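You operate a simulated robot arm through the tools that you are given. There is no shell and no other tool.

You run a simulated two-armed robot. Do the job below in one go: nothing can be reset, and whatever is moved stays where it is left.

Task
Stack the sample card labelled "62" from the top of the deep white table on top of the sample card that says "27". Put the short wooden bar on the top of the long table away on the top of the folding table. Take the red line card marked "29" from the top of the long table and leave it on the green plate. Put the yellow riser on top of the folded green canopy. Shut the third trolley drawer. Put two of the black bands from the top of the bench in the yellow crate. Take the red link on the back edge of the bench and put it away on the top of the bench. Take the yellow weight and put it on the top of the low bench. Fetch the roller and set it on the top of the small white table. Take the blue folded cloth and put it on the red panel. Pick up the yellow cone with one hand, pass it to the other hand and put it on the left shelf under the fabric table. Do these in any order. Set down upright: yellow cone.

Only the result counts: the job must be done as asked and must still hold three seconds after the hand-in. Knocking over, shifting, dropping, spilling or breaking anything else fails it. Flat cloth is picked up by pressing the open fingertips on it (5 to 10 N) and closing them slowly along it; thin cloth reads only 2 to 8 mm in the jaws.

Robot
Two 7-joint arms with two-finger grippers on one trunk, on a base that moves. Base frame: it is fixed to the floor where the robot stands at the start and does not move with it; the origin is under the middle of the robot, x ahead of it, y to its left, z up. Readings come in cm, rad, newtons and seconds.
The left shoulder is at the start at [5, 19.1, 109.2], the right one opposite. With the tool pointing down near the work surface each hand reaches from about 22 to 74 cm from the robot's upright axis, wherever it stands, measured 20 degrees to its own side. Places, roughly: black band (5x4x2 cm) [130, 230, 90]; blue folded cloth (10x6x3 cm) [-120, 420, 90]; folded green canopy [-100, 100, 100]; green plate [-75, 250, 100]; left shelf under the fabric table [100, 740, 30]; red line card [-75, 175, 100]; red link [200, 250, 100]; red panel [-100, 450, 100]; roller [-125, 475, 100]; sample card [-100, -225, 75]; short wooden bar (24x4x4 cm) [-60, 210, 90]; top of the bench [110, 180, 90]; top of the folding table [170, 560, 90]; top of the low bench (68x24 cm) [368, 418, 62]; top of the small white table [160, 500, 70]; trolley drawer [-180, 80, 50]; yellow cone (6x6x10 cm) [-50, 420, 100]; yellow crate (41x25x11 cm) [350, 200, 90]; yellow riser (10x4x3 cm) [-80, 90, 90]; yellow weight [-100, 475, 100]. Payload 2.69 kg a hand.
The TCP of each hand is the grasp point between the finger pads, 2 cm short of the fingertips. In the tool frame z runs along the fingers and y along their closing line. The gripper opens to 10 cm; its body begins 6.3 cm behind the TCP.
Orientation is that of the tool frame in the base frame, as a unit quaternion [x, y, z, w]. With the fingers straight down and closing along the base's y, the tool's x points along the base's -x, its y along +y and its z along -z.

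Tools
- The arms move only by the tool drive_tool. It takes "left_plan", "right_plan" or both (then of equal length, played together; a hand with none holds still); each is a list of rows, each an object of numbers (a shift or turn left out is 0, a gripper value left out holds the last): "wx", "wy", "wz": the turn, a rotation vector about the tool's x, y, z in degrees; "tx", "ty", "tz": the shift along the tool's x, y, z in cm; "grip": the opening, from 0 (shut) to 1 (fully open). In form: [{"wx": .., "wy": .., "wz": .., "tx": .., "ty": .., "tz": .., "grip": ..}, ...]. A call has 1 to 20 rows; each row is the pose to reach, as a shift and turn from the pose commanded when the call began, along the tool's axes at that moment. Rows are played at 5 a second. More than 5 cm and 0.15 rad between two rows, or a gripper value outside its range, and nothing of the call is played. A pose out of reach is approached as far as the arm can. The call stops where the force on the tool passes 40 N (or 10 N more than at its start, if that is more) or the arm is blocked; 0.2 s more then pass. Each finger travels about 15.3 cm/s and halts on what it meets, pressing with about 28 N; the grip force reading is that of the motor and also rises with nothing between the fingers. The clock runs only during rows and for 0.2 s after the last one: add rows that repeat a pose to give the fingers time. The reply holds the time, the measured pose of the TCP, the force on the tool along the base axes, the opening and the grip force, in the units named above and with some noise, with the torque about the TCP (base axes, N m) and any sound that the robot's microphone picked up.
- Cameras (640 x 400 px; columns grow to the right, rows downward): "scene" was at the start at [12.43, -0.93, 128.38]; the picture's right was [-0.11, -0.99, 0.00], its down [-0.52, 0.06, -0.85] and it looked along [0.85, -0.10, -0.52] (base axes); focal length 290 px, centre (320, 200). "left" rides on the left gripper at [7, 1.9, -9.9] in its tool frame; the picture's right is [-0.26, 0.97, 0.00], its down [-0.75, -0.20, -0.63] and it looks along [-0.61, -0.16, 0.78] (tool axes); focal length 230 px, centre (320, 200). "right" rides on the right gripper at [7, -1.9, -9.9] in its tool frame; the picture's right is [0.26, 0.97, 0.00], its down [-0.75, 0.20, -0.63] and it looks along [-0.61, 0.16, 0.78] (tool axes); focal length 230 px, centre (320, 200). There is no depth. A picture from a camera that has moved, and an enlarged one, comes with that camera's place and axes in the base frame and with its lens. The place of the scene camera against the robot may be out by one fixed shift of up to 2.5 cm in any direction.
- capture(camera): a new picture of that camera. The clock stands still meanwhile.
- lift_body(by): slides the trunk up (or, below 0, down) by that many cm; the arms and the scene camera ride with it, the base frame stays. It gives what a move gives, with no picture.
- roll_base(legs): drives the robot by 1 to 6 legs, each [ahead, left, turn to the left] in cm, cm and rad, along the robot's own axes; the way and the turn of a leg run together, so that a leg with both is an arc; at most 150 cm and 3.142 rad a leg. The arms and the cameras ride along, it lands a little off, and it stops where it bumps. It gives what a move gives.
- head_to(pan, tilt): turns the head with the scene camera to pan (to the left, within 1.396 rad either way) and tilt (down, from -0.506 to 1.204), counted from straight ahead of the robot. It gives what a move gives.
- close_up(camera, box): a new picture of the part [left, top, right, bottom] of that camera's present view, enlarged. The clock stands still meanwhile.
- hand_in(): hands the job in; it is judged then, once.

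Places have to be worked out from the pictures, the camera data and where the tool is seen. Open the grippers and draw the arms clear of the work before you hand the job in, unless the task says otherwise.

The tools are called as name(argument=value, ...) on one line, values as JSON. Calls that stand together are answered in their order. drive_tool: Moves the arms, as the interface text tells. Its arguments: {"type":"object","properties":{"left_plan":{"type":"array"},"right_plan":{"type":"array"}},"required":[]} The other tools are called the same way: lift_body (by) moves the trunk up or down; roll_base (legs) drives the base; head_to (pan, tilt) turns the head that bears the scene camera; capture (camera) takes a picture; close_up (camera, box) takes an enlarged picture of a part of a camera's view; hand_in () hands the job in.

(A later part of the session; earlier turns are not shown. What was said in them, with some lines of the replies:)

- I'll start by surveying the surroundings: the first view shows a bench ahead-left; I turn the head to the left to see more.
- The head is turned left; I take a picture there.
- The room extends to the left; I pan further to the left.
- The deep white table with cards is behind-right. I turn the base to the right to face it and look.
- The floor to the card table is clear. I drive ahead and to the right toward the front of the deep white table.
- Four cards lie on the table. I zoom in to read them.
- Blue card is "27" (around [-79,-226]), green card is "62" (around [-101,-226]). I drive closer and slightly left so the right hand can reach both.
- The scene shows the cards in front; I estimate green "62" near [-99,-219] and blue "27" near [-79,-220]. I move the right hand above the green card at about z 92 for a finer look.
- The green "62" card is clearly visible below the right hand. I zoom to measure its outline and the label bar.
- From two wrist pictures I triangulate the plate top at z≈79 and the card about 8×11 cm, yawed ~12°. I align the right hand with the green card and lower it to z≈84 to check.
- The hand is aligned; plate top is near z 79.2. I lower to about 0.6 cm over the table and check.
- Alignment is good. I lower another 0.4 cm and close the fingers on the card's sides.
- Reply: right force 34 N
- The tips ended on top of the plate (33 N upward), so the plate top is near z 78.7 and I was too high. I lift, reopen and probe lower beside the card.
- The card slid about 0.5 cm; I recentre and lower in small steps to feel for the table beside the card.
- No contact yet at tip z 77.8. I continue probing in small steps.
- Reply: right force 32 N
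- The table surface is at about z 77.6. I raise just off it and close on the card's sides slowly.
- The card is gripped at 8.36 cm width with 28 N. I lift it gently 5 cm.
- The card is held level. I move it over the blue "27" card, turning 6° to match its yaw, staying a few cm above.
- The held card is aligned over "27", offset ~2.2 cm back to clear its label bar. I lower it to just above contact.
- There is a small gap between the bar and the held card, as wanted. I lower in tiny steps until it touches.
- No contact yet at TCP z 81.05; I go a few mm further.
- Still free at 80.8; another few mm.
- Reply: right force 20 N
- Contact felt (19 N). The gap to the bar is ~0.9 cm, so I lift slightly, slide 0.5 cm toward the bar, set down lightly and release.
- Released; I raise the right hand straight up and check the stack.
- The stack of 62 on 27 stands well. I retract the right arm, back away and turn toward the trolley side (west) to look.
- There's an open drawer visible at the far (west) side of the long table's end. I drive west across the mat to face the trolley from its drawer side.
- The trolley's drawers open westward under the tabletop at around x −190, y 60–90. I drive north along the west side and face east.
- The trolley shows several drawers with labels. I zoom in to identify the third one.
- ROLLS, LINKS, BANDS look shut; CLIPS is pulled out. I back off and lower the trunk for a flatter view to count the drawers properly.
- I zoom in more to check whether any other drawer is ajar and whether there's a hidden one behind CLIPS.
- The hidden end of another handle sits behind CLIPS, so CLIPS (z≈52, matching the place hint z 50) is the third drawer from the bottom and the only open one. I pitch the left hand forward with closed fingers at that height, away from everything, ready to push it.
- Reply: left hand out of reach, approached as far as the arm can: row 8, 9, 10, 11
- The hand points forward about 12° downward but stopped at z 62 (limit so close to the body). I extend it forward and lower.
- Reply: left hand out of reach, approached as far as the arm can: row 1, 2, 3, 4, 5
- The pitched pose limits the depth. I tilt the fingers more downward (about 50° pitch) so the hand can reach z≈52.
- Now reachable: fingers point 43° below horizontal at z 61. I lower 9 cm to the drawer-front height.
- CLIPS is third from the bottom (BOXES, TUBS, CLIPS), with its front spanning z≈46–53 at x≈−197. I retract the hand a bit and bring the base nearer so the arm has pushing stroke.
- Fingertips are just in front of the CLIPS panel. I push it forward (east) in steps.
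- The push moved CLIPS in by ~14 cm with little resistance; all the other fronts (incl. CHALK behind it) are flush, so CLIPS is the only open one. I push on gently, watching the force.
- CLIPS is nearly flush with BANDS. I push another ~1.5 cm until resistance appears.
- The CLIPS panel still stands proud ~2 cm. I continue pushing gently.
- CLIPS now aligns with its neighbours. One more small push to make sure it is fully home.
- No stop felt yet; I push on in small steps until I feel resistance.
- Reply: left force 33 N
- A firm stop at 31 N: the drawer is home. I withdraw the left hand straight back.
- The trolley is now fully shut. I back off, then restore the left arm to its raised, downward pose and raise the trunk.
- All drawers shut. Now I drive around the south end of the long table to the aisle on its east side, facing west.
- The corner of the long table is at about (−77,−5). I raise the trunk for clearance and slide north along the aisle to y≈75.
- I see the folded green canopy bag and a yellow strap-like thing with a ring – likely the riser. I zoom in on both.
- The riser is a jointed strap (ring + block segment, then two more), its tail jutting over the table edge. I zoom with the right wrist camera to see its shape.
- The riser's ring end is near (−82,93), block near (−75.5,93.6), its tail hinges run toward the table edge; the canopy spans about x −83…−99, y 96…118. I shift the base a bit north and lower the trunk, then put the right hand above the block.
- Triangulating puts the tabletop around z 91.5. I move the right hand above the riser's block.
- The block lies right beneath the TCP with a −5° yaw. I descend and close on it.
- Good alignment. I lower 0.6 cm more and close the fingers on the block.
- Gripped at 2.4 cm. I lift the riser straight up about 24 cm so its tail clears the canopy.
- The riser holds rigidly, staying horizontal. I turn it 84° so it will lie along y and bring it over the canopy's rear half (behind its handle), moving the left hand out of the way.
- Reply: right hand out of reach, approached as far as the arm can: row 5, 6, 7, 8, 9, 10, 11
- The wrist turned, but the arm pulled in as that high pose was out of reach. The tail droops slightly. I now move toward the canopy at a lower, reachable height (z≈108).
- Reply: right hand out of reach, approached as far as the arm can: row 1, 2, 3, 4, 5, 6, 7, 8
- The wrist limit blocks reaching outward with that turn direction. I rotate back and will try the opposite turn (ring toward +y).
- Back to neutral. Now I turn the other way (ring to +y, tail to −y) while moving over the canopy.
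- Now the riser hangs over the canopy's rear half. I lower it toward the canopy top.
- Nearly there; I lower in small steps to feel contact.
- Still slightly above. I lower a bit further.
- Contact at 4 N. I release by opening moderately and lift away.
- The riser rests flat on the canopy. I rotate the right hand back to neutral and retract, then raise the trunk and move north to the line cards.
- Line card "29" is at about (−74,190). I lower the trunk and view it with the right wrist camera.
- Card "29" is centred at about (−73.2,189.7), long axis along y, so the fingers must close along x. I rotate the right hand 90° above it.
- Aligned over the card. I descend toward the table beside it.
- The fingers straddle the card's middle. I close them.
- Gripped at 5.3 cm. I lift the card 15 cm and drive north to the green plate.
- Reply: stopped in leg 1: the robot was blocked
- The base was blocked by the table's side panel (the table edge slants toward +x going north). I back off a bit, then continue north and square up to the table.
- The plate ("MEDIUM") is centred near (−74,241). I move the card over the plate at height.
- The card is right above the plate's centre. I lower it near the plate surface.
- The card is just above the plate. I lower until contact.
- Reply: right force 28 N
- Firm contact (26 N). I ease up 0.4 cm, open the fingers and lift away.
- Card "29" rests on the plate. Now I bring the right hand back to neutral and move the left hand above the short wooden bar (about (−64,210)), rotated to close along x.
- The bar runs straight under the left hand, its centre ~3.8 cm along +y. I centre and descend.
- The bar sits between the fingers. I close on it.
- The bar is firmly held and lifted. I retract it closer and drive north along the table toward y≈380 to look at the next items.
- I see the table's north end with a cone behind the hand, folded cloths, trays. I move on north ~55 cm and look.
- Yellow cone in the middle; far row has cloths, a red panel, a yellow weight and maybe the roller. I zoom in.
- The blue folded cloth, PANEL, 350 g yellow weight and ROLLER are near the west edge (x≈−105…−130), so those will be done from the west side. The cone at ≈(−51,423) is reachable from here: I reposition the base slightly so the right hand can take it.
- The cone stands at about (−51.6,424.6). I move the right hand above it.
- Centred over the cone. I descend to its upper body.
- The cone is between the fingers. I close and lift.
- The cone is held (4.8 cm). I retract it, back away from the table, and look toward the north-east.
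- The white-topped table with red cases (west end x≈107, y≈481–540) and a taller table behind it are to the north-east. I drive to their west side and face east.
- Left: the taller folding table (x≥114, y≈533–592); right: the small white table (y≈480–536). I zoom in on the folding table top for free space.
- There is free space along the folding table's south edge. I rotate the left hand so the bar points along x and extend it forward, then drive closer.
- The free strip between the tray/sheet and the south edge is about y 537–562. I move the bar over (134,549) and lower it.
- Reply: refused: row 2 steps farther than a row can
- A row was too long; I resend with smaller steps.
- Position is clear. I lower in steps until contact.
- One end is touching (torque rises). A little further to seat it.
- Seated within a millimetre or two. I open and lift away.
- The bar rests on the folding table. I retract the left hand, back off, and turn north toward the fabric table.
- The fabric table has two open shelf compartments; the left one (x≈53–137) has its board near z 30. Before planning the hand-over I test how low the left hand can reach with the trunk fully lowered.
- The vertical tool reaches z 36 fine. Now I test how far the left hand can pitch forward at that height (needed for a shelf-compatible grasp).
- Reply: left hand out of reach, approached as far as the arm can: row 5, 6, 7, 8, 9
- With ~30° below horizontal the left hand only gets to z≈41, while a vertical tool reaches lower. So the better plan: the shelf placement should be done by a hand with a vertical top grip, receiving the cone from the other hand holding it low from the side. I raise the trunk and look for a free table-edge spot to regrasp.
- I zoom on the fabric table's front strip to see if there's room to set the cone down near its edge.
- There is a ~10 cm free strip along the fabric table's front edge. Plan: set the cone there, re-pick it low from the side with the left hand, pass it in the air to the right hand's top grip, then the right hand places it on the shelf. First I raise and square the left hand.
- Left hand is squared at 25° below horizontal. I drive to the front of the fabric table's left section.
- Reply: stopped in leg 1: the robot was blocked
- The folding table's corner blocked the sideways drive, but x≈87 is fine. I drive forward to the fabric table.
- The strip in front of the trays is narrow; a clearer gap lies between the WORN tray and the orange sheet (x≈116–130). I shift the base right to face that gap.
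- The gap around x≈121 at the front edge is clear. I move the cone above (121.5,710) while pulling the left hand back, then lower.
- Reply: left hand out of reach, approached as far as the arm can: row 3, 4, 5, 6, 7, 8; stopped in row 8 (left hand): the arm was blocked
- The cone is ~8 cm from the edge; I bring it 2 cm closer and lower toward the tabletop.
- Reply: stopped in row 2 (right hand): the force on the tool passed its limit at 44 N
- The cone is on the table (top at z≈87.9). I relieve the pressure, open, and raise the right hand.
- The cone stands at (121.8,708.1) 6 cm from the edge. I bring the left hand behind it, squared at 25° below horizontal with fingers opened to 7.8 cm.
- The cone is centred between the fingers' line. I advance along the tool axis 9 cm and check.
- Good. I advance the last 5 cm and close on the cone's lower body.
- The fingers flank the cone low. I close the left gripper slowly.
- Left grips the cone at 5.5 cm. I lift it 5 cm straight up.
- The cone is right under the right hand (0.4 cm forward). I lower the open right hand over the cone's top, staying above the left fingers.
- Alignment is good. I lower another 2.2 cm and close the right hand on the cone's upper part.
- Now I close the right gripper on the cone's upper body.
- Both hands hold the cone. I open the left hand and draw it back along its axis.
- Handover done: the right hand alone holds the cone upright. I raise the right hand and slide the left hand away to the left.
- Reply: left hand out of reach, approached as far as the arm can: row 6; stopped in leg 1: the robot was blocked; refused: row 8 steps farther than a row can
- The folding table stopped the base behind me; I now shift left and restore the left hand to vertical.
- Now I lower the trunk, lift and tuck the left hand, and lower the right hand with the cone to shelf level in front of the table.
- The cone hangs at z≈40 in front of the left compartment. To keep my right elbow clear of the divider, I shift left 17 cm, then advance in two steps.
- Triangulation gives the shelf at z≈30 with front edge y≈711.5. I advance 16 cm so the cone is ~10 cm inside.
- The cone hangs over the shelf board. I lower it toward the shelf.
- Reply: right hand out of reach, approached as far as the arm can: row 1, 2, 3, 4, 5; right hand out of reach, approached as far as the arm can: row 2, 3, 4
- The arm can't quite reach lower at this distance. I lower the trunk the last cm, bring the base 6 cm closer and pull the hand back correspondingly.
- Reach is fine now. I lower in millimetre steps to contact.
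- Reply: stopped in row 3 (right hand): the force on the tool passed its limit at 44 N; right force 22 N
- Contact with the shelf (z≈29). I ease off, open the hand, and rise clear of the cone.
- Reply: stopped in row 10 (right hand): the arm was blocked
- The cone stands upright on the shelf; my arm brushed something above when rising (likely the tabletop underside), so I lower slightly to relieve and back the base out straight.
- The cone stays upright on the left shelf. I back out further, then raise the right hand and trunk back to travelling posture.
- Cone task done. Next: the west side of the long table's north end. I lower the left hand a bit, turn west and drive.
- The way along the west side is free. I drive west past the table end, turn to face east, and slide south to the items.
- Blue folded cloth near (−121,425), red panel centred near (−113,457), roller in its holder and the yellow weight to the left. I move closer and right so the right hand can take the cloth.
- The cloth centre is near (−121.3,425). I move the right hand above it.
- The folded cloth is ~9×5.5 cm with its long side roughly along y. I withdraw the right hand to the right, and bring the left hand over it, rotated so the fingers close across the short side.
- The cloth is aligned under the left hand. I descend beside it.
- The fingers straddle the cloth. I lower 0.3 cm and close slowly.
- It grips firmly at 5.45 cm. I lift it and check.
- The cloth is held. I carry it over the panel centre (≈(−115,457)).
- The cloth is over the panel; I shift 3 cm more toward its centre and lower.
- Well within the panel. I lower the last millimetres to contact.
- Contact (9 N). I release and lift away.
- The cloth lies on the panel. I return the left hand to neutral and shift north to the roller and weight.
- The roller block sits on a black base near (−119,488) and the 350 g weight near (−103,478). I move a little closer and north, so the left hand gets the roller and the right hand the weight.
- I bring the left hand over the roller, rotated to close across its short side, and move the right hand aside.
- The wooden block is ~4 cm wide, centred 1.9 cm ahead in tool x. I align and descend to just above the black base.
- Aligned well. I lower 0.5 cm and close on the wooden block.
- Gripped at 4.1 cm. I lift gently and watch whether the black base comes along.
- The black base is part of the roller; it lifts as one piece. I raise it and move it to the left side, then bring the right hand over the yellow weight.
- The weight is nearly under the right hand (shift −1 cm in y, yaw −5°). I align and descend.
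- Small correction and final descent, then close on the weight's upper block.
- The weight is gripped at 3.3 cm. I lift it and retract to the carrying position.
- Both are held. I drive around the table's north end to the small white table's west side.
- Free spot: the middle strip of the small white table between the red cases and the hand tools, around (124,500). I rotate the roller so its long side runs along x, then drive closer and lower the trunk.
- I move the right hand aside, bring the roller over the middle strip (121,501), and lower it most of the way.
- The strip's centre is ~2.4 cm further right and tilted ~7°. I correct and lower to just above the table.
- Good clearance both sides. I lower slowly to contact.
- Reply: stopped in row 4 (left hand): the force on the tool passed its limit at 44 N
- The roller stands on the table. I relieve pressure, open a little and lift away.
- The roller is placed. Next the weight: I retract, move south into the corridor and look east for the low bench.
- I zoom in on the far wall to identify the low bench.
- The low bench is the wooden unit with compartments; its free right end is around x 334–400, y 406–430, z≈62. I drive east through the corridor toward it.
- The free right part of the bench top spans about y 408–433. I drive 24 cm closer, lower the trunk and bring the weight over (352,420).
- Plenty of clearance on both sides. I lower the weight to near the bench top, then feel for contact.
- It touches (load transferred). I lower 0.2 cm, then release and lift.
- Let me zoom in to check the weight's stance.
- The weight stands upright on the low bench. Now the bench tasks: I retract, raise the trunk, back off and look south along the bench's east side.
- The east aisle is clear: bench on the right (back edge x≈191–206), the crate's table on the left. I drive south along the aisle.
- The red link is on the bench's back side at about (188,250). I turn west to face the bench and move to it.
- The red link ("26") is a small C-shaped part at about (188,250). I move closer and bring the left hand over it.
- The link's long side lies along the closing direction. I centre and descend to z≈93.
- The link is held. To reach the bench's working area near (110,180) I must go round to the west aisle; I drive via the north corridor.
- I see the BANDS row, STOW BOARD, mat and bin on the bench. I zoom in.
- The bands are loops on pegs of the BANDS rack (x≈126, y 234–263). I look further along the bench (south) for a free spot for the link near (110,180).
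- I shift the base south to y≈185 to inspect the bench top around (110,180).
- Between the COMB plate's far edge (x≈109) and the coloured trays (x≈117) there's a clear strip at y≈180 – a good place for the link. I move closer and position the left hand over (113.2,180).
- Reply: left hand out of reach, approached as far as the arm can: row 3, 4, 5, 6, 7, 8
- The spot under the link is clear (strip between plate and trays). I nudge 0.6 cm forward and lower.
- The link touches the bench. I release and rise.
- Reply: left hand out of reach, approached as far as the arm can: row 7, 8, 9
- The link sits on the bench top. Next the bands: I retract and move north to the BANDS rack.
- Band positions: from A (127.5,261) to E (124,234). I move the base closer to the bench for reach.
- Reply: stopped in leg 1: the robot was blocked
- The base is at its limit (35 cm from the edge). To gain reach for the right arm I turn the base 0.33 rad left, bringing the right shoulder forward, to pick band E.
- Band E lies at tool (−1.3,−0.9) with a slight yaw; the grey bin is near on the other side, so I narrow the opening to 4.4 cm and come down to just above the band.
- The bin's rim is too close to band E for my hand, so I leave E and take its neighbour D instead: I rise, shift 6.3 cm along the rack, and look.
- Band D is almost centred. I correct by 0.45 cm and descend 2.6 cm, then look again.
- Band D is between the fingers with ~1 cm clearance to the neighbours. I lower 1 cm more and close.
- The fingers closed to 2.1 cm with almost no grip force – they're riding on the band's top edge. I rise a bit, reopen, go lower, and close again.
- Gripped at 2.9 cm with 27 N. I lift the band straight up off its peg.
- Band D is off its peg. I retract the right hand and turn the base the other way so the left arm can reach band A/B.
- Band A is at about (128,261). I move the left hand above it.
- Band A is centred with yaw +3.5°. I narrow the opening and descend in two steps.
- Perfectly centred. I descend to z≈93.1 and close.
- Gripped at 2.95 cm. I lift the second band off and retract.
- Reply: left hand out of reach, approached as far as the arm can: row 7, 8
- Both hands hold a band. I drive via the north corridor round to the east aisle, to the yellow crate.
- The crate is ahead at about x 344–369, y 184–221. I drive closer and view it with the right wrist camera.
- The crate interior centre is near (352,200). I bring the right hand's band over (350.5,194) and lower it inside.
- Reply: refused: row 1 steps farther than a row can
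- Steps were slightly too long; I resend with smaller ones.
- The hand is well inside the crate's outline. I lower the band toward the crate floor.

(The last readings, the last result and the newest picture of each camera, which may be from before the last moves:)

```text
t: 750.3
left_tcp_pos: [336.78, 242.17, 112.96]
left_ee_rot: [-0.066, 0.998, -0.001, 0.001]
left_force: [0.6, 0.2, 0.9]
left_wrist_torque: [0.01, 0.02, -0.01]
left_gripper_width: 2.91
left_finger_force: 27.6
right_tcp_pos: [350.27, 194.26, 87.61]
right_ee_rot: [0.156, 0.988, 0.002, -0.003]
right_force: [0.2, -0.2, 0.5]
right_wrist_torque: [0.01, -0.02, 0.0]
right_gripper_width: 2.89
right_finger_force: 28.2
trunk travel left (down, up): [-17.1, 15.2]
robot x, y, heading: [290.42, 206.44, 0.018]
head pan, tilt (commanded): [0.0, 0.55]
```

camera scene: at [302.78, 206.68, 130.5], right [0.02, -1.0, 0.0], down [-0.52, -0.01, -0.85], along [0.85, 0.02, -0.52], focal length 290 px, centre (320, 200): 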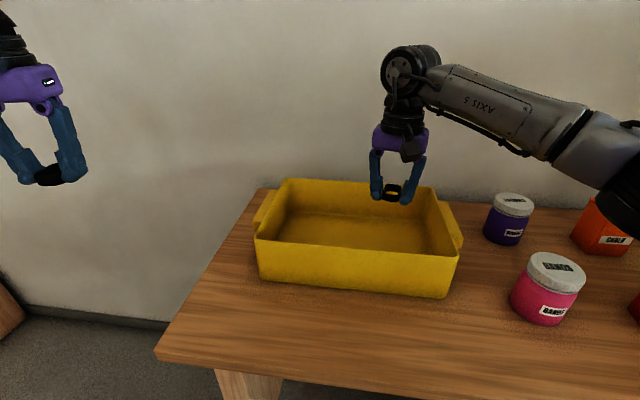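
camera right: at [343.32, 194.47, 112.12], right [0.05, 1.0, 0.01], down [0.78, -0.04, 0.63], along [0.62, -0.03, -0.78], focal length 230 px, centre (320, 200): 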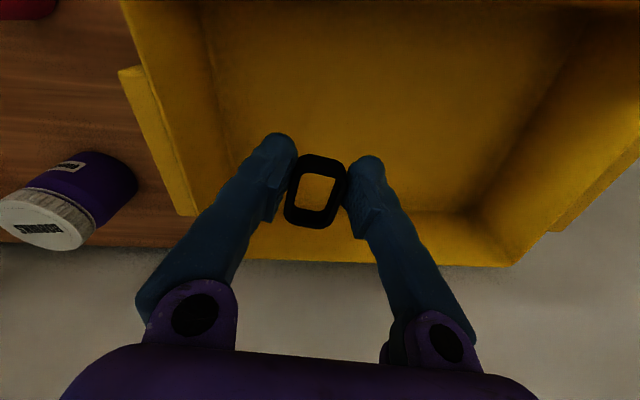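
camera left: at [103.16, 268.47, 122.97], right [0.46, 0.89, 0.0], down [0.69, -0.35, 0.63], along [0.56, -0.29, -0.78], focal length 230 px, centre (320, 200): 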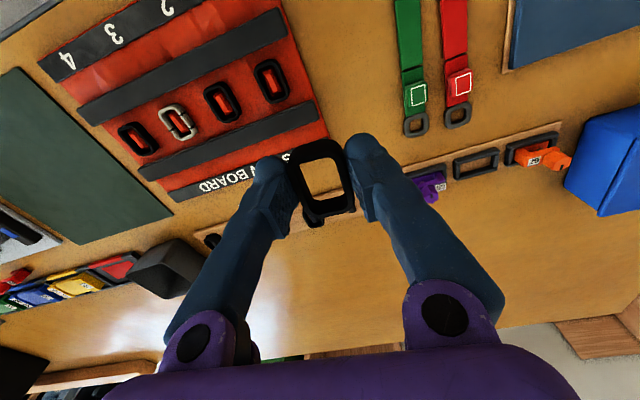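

drive_tool(right_plan=[{"tz": 0.3}, {"tz": 0.6}, {"tz": 0.9}, {"tz": 0.9}])

capture(camera="right")

```text
t: 751.3
left_tcp_pos: [336.56, 242.09, 113.17]
left_ee_rot: [-0.065, 0.998, -0.001, 0.002]
left_force: [0.0, 1.1, -0.6]
left_wrist_torque: [0.0, 0.01, 0.02]
left_gripper_width: 2.9
left_finger_force: 28.3
right_tcp_pos: [350.33, 194.3, 87.3]
right_ee_rot: [0.156, 0.988, 0.004, 0.001]
right_force: [-1.7, -3.5, 32.6]
right_wrist_torque: [-0.58, 0.21, 0.08]
right_gripper_width: 2.91
right_finger_force: 28.6
trunk travel left (down, up): [-17.1, 15.2]
robot x, y, heading: [290.08, 206.39, 0.018]
head pan, tilt (commanded): [0.0, 0.55]
```

```text
taken
camera right: at [343.15, 194.56, 97.33], right [0.05, 1.0, 0.01], down [0.77, -0.04, 0.63], along [0.63, -0.03, -0.78], focal length 230 px, centre (320, 200)
```

right: 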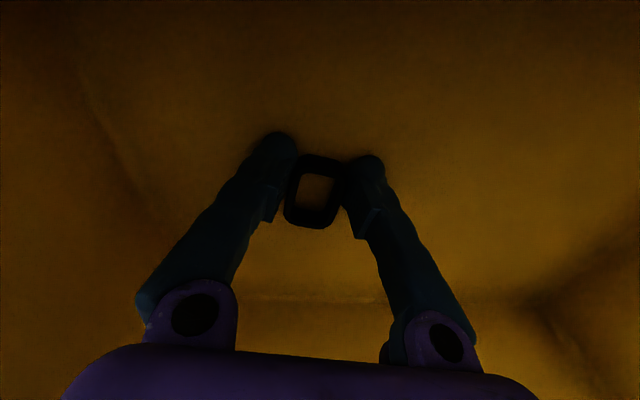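

Contact with the crate floor. I ease up slightly, open, and lift out vertically.

drive_tool(right_plan=[{"tz": -0.7}, {"tz": -0.7, "grip": 0.34}, {"tz": -0.7, "grip": 0.4}, {"tz": -0.7, "grip": 0.48}, {"tz": -3, "grip": 0.48}, {"tz": -7, "grip": 0.48}, {"tz": -11, "grip": 0.5}, {"tz": -15, "grip": 0.6}, {"tz": -19, "grip": 0.8}, {"tz": -24, "grip": 1.0}])

capture(camera="right")

capture(camera="scene")

```text
t: 753.5
left_tcp_pos: [336.71, 242.06, 113.01]
left_ee_rot: [-0.065, 0.998, -0.001, 0.001]
left_force: [-0.3, 0.8, 0.2]
left_wrist_torque: [0.0, 0.0, -0.02]
left_gripper_width: 2.89
left_finger_force: 27.8
right_tcp_pos: [350.62, 194.51, 111.13]
right_ee_rot: [0.155, 0.988, 0.002, -0.003]
right_force: [-0.6, 0.8, 0.1]
right_wrist_torque: [0.0, -0.03, 0.04]
right_gripper_width: 10.01
right_finger_force: 0.0
trunk travel left (down, up): [-17.1, 15.2]
robot x, y, heading: [290.41, 206.6, 0.02]
head pan, tilt (commanded): [0.0, 0.55]
```

```text
taken
camera right: at [343.51, 194.85, 121.03], right [0.05, 1.0, 0.01], down [0.78, -0.04, 0.63], along [0.62, -0.03, -0.78], focal length 230 px, centre (320, 200)
```

right: 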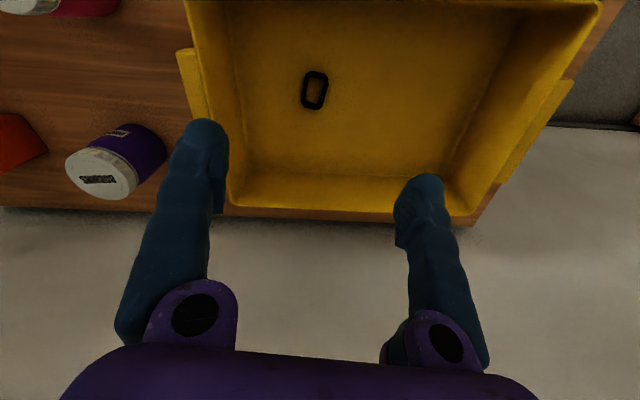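

```text
taken
camera scene: at [302.73, 206.72, 130.5], right [0.02, -1.0, 0.0], down [-0.52, -0.01, -0.85], along [0.85, 0.02, -0.52], focal length 290 px, centre (320, 200)
```

scene: 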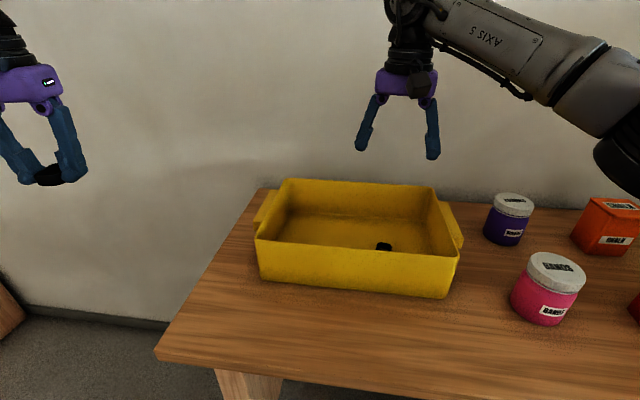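

Band one is in the crate. I retract the right hand, then bring the left hand's band over the crate.

drive_tool(right_plan=[{"tx": 2.5, "ty": -3.8}, {"tx": 5, "ty": -7.6}, {"tx": 7.5, "ty": -11.4}, {"tx": 10, "ty": -15.2}, {"tx": 12.5, "ty": -19}, {"tx": 15.4, "ty": -22.8}, {"tx": 15.4, "ty": -22.8}])

drive_tool(left_plan=[{"tx": -1.3, "ty": -4.1}, {"tx": -2.6, "ty": -8.2}, {"tx": -3.9, "ty": -12.3}, {"tx": -5.2, "ty": -16.4}, {"tx": -6.5, "ty": -20.5}, {"tx": -7.8, "ty": -24.6}, {"tx": -9.1, "ty": -28.7}, {"tx": -10.4, "ty": -32.8}, {"tx": -11.6, "ty": -36.8}, {"tx": -11.6, "ty": -36.8, "tz": 4}, {"tx": -11.6, "ty": -36.8, "tz": 8}, {"tx": -11.6, "ty": -36.8, "tz": 11}, {"tx": -11.6, "ty": -36.8, "tz": 11}])

capture(camera="left")

capture(camera="scene")

```text
t: 755.1
left_tcp_pos: [336.8, 242.2, 113.01]
left_ee_rot: [-0.066, 0.998, -0.001, 0.0]
left_force: [0.5, 0.2, 0.3]
left_wrist_torque: [-0.02, 0.01, 0.0]
left_gripper_width: 2.92
left_finger_force: 27.6
right_tcp_pos: [328.79, 177.15, 110.7]
right_ee_rot: [0.154, 0.988, 0.003, -0.005]
right_force: [-0.4, -0.4, 0.2]
right_wrist_torque: [-0.05, 0.01, 0.0]
right_gripper_width: 10.0
right_finger_force: 0.1
trunk travel left (down, up): [-17.1, 15.2]
robot x, y, heading: [290.23, 205.88, 0.022]
head pan, tilt (commanded): [0.0, 0.55]
```

```text
t: 757.9
left_tcp_pos: [352.99, 207.22, 101.88]
left_ee_rot: [-0.065, 0.998, -0.001, 0.001]
left_force: [0.0, 0.8, 0.8]
left_wrist_torque: [0.01, -0.01, 0.01]
left_gripper_width: 2.91
left_finger_force: 27.9
left hand out of reach, approached as far as the arm can: row 9, 10
right_tcp_pos: [328.84, 176.98, 110.84]
right_ee_rot: [0.156, 0.988, 0.002, -0.003]
right_force: [-0.2, 0.5, -0.2]
right_wrist_torque: [0.0, 0.01, -0.03]
right_gripper_width: 10.0
right_finger_force: 0.0
trunk travel left (down, up): [-17.1, 15.2]
robot x, y, heading: [290.06, 206.19, 0.017]
head pan, tilt (commanded): [0.0, 0.55]
```

```text
taken
camera left: at [345.89, 208.13, 111.91], right [0.13, 0.99, 0.0], down [0.77, -0.1, 0.63], along [0.63, -0.08, -0.78], focal length 230 px, centre (320, 200)
```

left: 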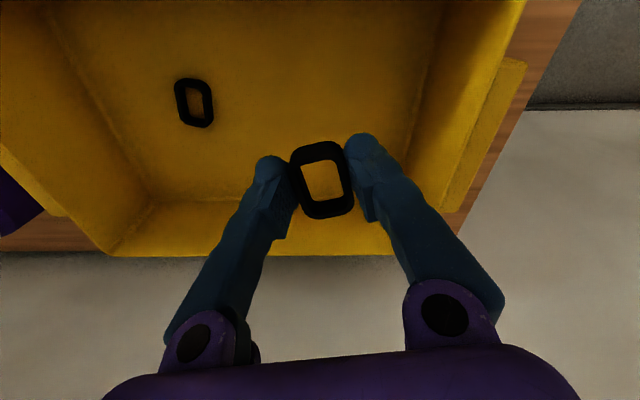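

```text
taken
camera scene: at [302.78, 206.64, 130.5], right [0.02, -1.0, 0.0], down [-0.52, -0.01, -0.85], along [0.85, 0.02, -0.52], focal length 290 px, centre (320, 200)
```

scene: 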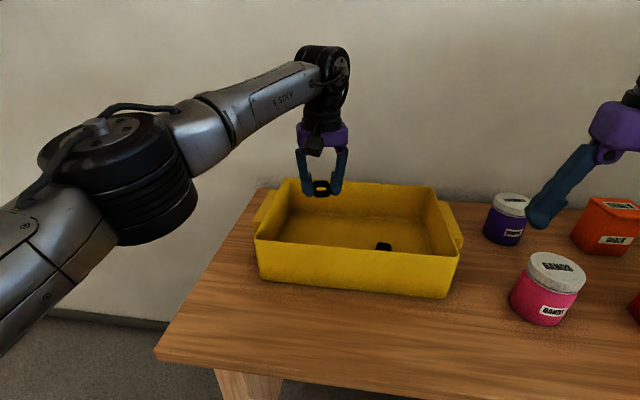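

Well inside. I lower to just above the crate floor.

drive_tool(left_plan=[{"tz": 4}, {"tz": 8}, {"tz": 11}, {"tz": 13}, {"tz": 13.8}, {"tz": 13.8}])

drive_tool(left_plan=[{"tz": 0.2}, {"tz": 0.4}, {"tz": 0.6}, {"tz": 0.6}])

```text
t: 759.3
left_tcp_pos: [353.24, 207.1, 88.17]
left_ee_rot: [-0.066, 0.998, -0.001, 0.001]
left_force: [0.2, 0.1, -0.6]
left_wrist_torque: [-0.02, 0.03, 0.0]
left_gripper_width: 2.92
left_finger_force: 28.1
right_tcp_pos: [328.87, 177.0, 110.79]
right_ee_rot: [0.156, 0.988, 0.003, -0.003]
right_force: [0.1, -0.7, 0.1]
right_wrist_torque: [0.01, -0.01, -0.03]
right_gripper_width: 10.01
right_finger_force: 0.1
trunk travel left (down, up): [-17.1, 15.2]
robot x, y, heading: [290.57, 206.37, 0.019]
head pan, tilt (commanded): [0.0, 0.55]
```

```text
t: 760.3
left_tcp_pos: [353.23, 207.07, 87.69]
left_ee_rot: [-0.065, 0.998, -0.001, 0.001]
left_force: [-1.2, 0.2, 0.3]
left_wrist_torque: [0.01, 0.01, 0.0]
left_gripper_width: 2.9
left_finger_force: 27.7
right_tcp_pos: [328.92, 177.05, 110.85]
right_ee_rot: [0.156, 0.988, 0.002, -0.003]
right_force: [0.2, -0.3, 0.1]
right_wrist_torque: [0.0, 0.01, -0.03]
right_gripper_width: 9.99
right_finger_force: 0.1
trunk travel left (down, up): [-17.1, 15.2]
robot x, y, heading: [290.48, 206.26, 0.017]
head pan, tilt (commanded): [0.0, 0.55]
```

The band is a few mm above the floor. I release and lift out.

drive_tool(left_plan=[{"tz": 0.2}, {"tz": 0.2, "grip": 0.34}, {"tz": 0.2, "grip": 0.4}, {"tz": 0.2, "grip": 0.48}, {"tz": -2, "grip": 0.48}, {"tz": -6, "grip": 0.48}, {"tz": -10, "grip": 0.5}, {"tz": -14, "grip": 0.6}, {"tz": -18, "grip": 0.8}, {"tz": -22, "grip": 1.0}])

capture(camera="left")

capture(camera="scene")

```text
t: 762.5
left_tcp_pos: [352.44, 207.68, 108.48]
left_ee_rot: [-0.066, 0.998, -0.001, 0.001]
left_force: [0.5, 0.1, 0.3]
left_wrist_torque: [0.0, 0.02, -0.03]
left_gripper_width: 10.0
left_finger_force: 0.0
left hand out of reach, approached as far as the arm can: row 9, 10
right_tcp_pos: [328.94, 176.96, 110.76]
right_ee_rot: [0.157, 0.988, 0.003, -0.003]
right_force: [0.3, -0.1, 0.6]
right_wrist_torque: [0.01, -0.01, 0.0]
right_gripper_width: 10.02
right_finger_force: 0.1
trunk travel left (down, up): [-17.1, 15.2]
robot x, y, heading: [290.23, 206.53, 0.023]
head pan, tilt (commanded): [0.0, 0.55]
```

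```text
taken
camera left: at [345.34, 208.68, 118.49], right [0.13, 0.99, 0.0], down [0.77, -0.1, 0.63], along [0.63, -0.08, -0.78], focal length 230 px, centre (320, 200)
```

left: 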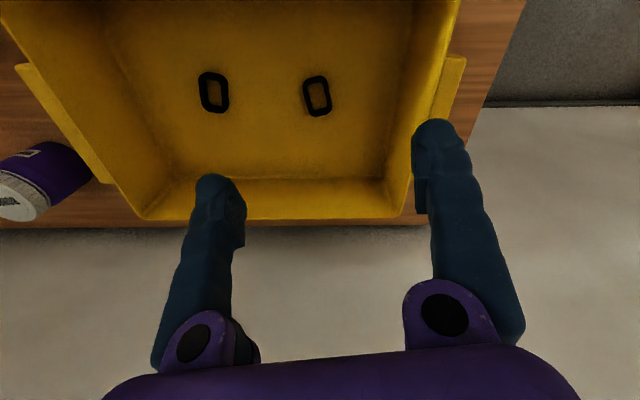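

```text
taken
camera scene: at [302.78, 206.64, 130.49], right [0.02, -1.0, 0.0], down [-0.52, -0.01, -0.85], along [0.85, 0.02, -0.52], focal length 290 px, centre (320, 200)
```

scene: 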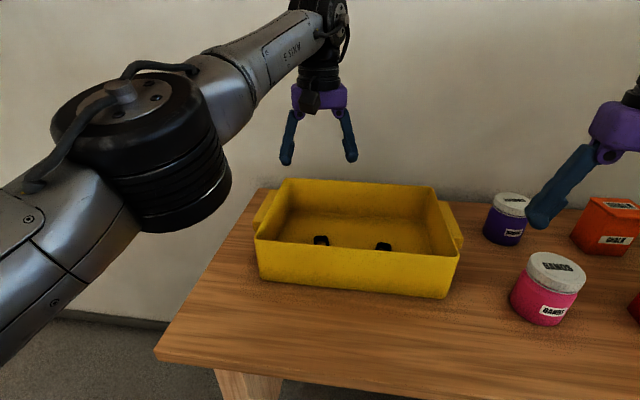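

Both bands lie in the crate; every item of the list is done. I retract the left arm and back the base away before handing in.

drive_tool(left_plan=[{"tx": 4}, {"tx": 8}, {"tx": 12}, {"tx": 15}, {"tx": 15}])

roll_base(legs=[[-30, 0, 0]])

capture(camera="scene")

```text
t: 763.7
left_tcp_pos: [337.48, 206.12, 108.47]
left_ee_rot: [-0.066, 0.998, -0.001, 0.001]
left_force: [0.3, 0.3, 0.7]
left_wrist_torque: [0.0, 0.02, 0.0]
left_gripper_width: 10.01
left_finger_force: 0.0
right_tcp_pos: [328.74, 177.1, 110.83]
right_ee_rot: [0.155, 0.988, 0.003, -0.002]
right_force: [-0.3, -0.3, 0.3]
right_wrist_torque: [0.0, -0.02, 0.0]
right_gripper_width: 10.01
right_finger_force: 0.1
trunk travel left (down, up): [-17.1, 15.2]
robot x, y, heading: [290.22, 206.47, 0.019]
head pan, tilt (commanded): [0.0, 0.55]
```

```text
t: 765.7
left_tcp_pos: [308.1, 205.26, 108.41]
left_ee_rot: [-0.063, 0.998, -0.001, 0.001]
left_force: [-0.2, -0.4, 0.5]
left_wrist_torque: [0.0, -0.01, 0.0]
left_gripper_width: 9.98
left_finger_force: 0.0
right_tcp_pos: [299.34, 176.52, 110.81]
right_ee_rot: [0.158, 0.987, 0.003, -0.003]
right_force: [-0.6, 0.3, -0.3]
right_wrist_torque: [-0.03, -0.02, -0.01]
right_gripper_width: 9.99
right_finger_force: 0.0
trunk travel left (down, up): [-17.1, 15.2]
robot x, y, heading: [260.85, 205.73, 0.019]
head pan, tilt (commanded): [0.0, 0.55]
```

```text
taken
camera scene: at [273.45, 206.08, 130.5], right [0.02, -1.0, 0.0], down [-0.52, -0.01, -0.85], along [0.85, 0.01, -0.52], focal length 290 px, centre (320, 200)
```

scene: 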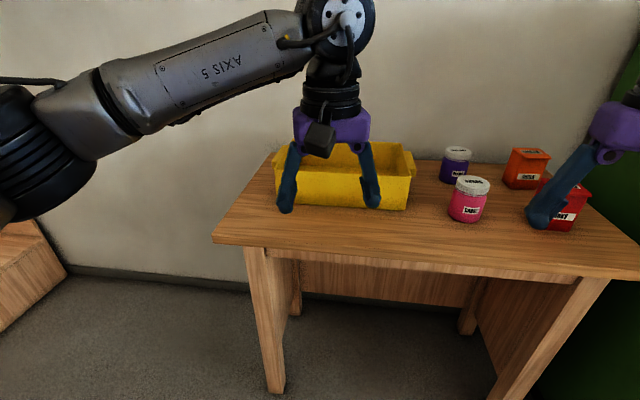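

The arms are clear, the grippers are open, and everything is in place. I hand the job in.

hand_in()

```text
The job is handed in.
```

I carried out all eleven tasks and handed the job in. I checked each placement in pictures when I made it, but I did not drive back for a final look before handing in.

- **Sample card:** "62" lies flat on "27". It is set back about 2 cm so it clears the label bar.
- **Wooden bar:** It is on the folding table, in the clear strip along the south edge.
- **Line card:** "29" is on the green plate.
- **Riser:** The yellow riser lies flat across the folded green canopy.
- **Trolley drawer:** The trolley has seven drawers, and CLIPS was the only one open. It is the fourth from either end, so "third" did not match it by count. I shut it because it fits your height hint, and all the drawers are now closed.
- **Bands:** Two black bands from the BANDS rack are in the yellow crate.
- **Red link:** It is on the bench top near (113, 181), between the COMB plate and the coloured trays.
- **Yellow weight:** It stands upright on the low bench.
- **Roller:** It is on the small white table, between the red cases and the hand tools.
- **Cloth:** The blue folded cloth is on the red panel.
- **Yellow cone:** It stands upright on the left shelf under the fabric table.
  - The right hand first picked it up. I then set it down briefly on the fabric table so the left hand could pick it up from the side.
  - The left hand passed it in the air to the right hand, which placed it.
  - As I withdrew, my right arm was briefly blocked, probably by the underside of the tabletop. The items on top looked undisturbed in the next picture.
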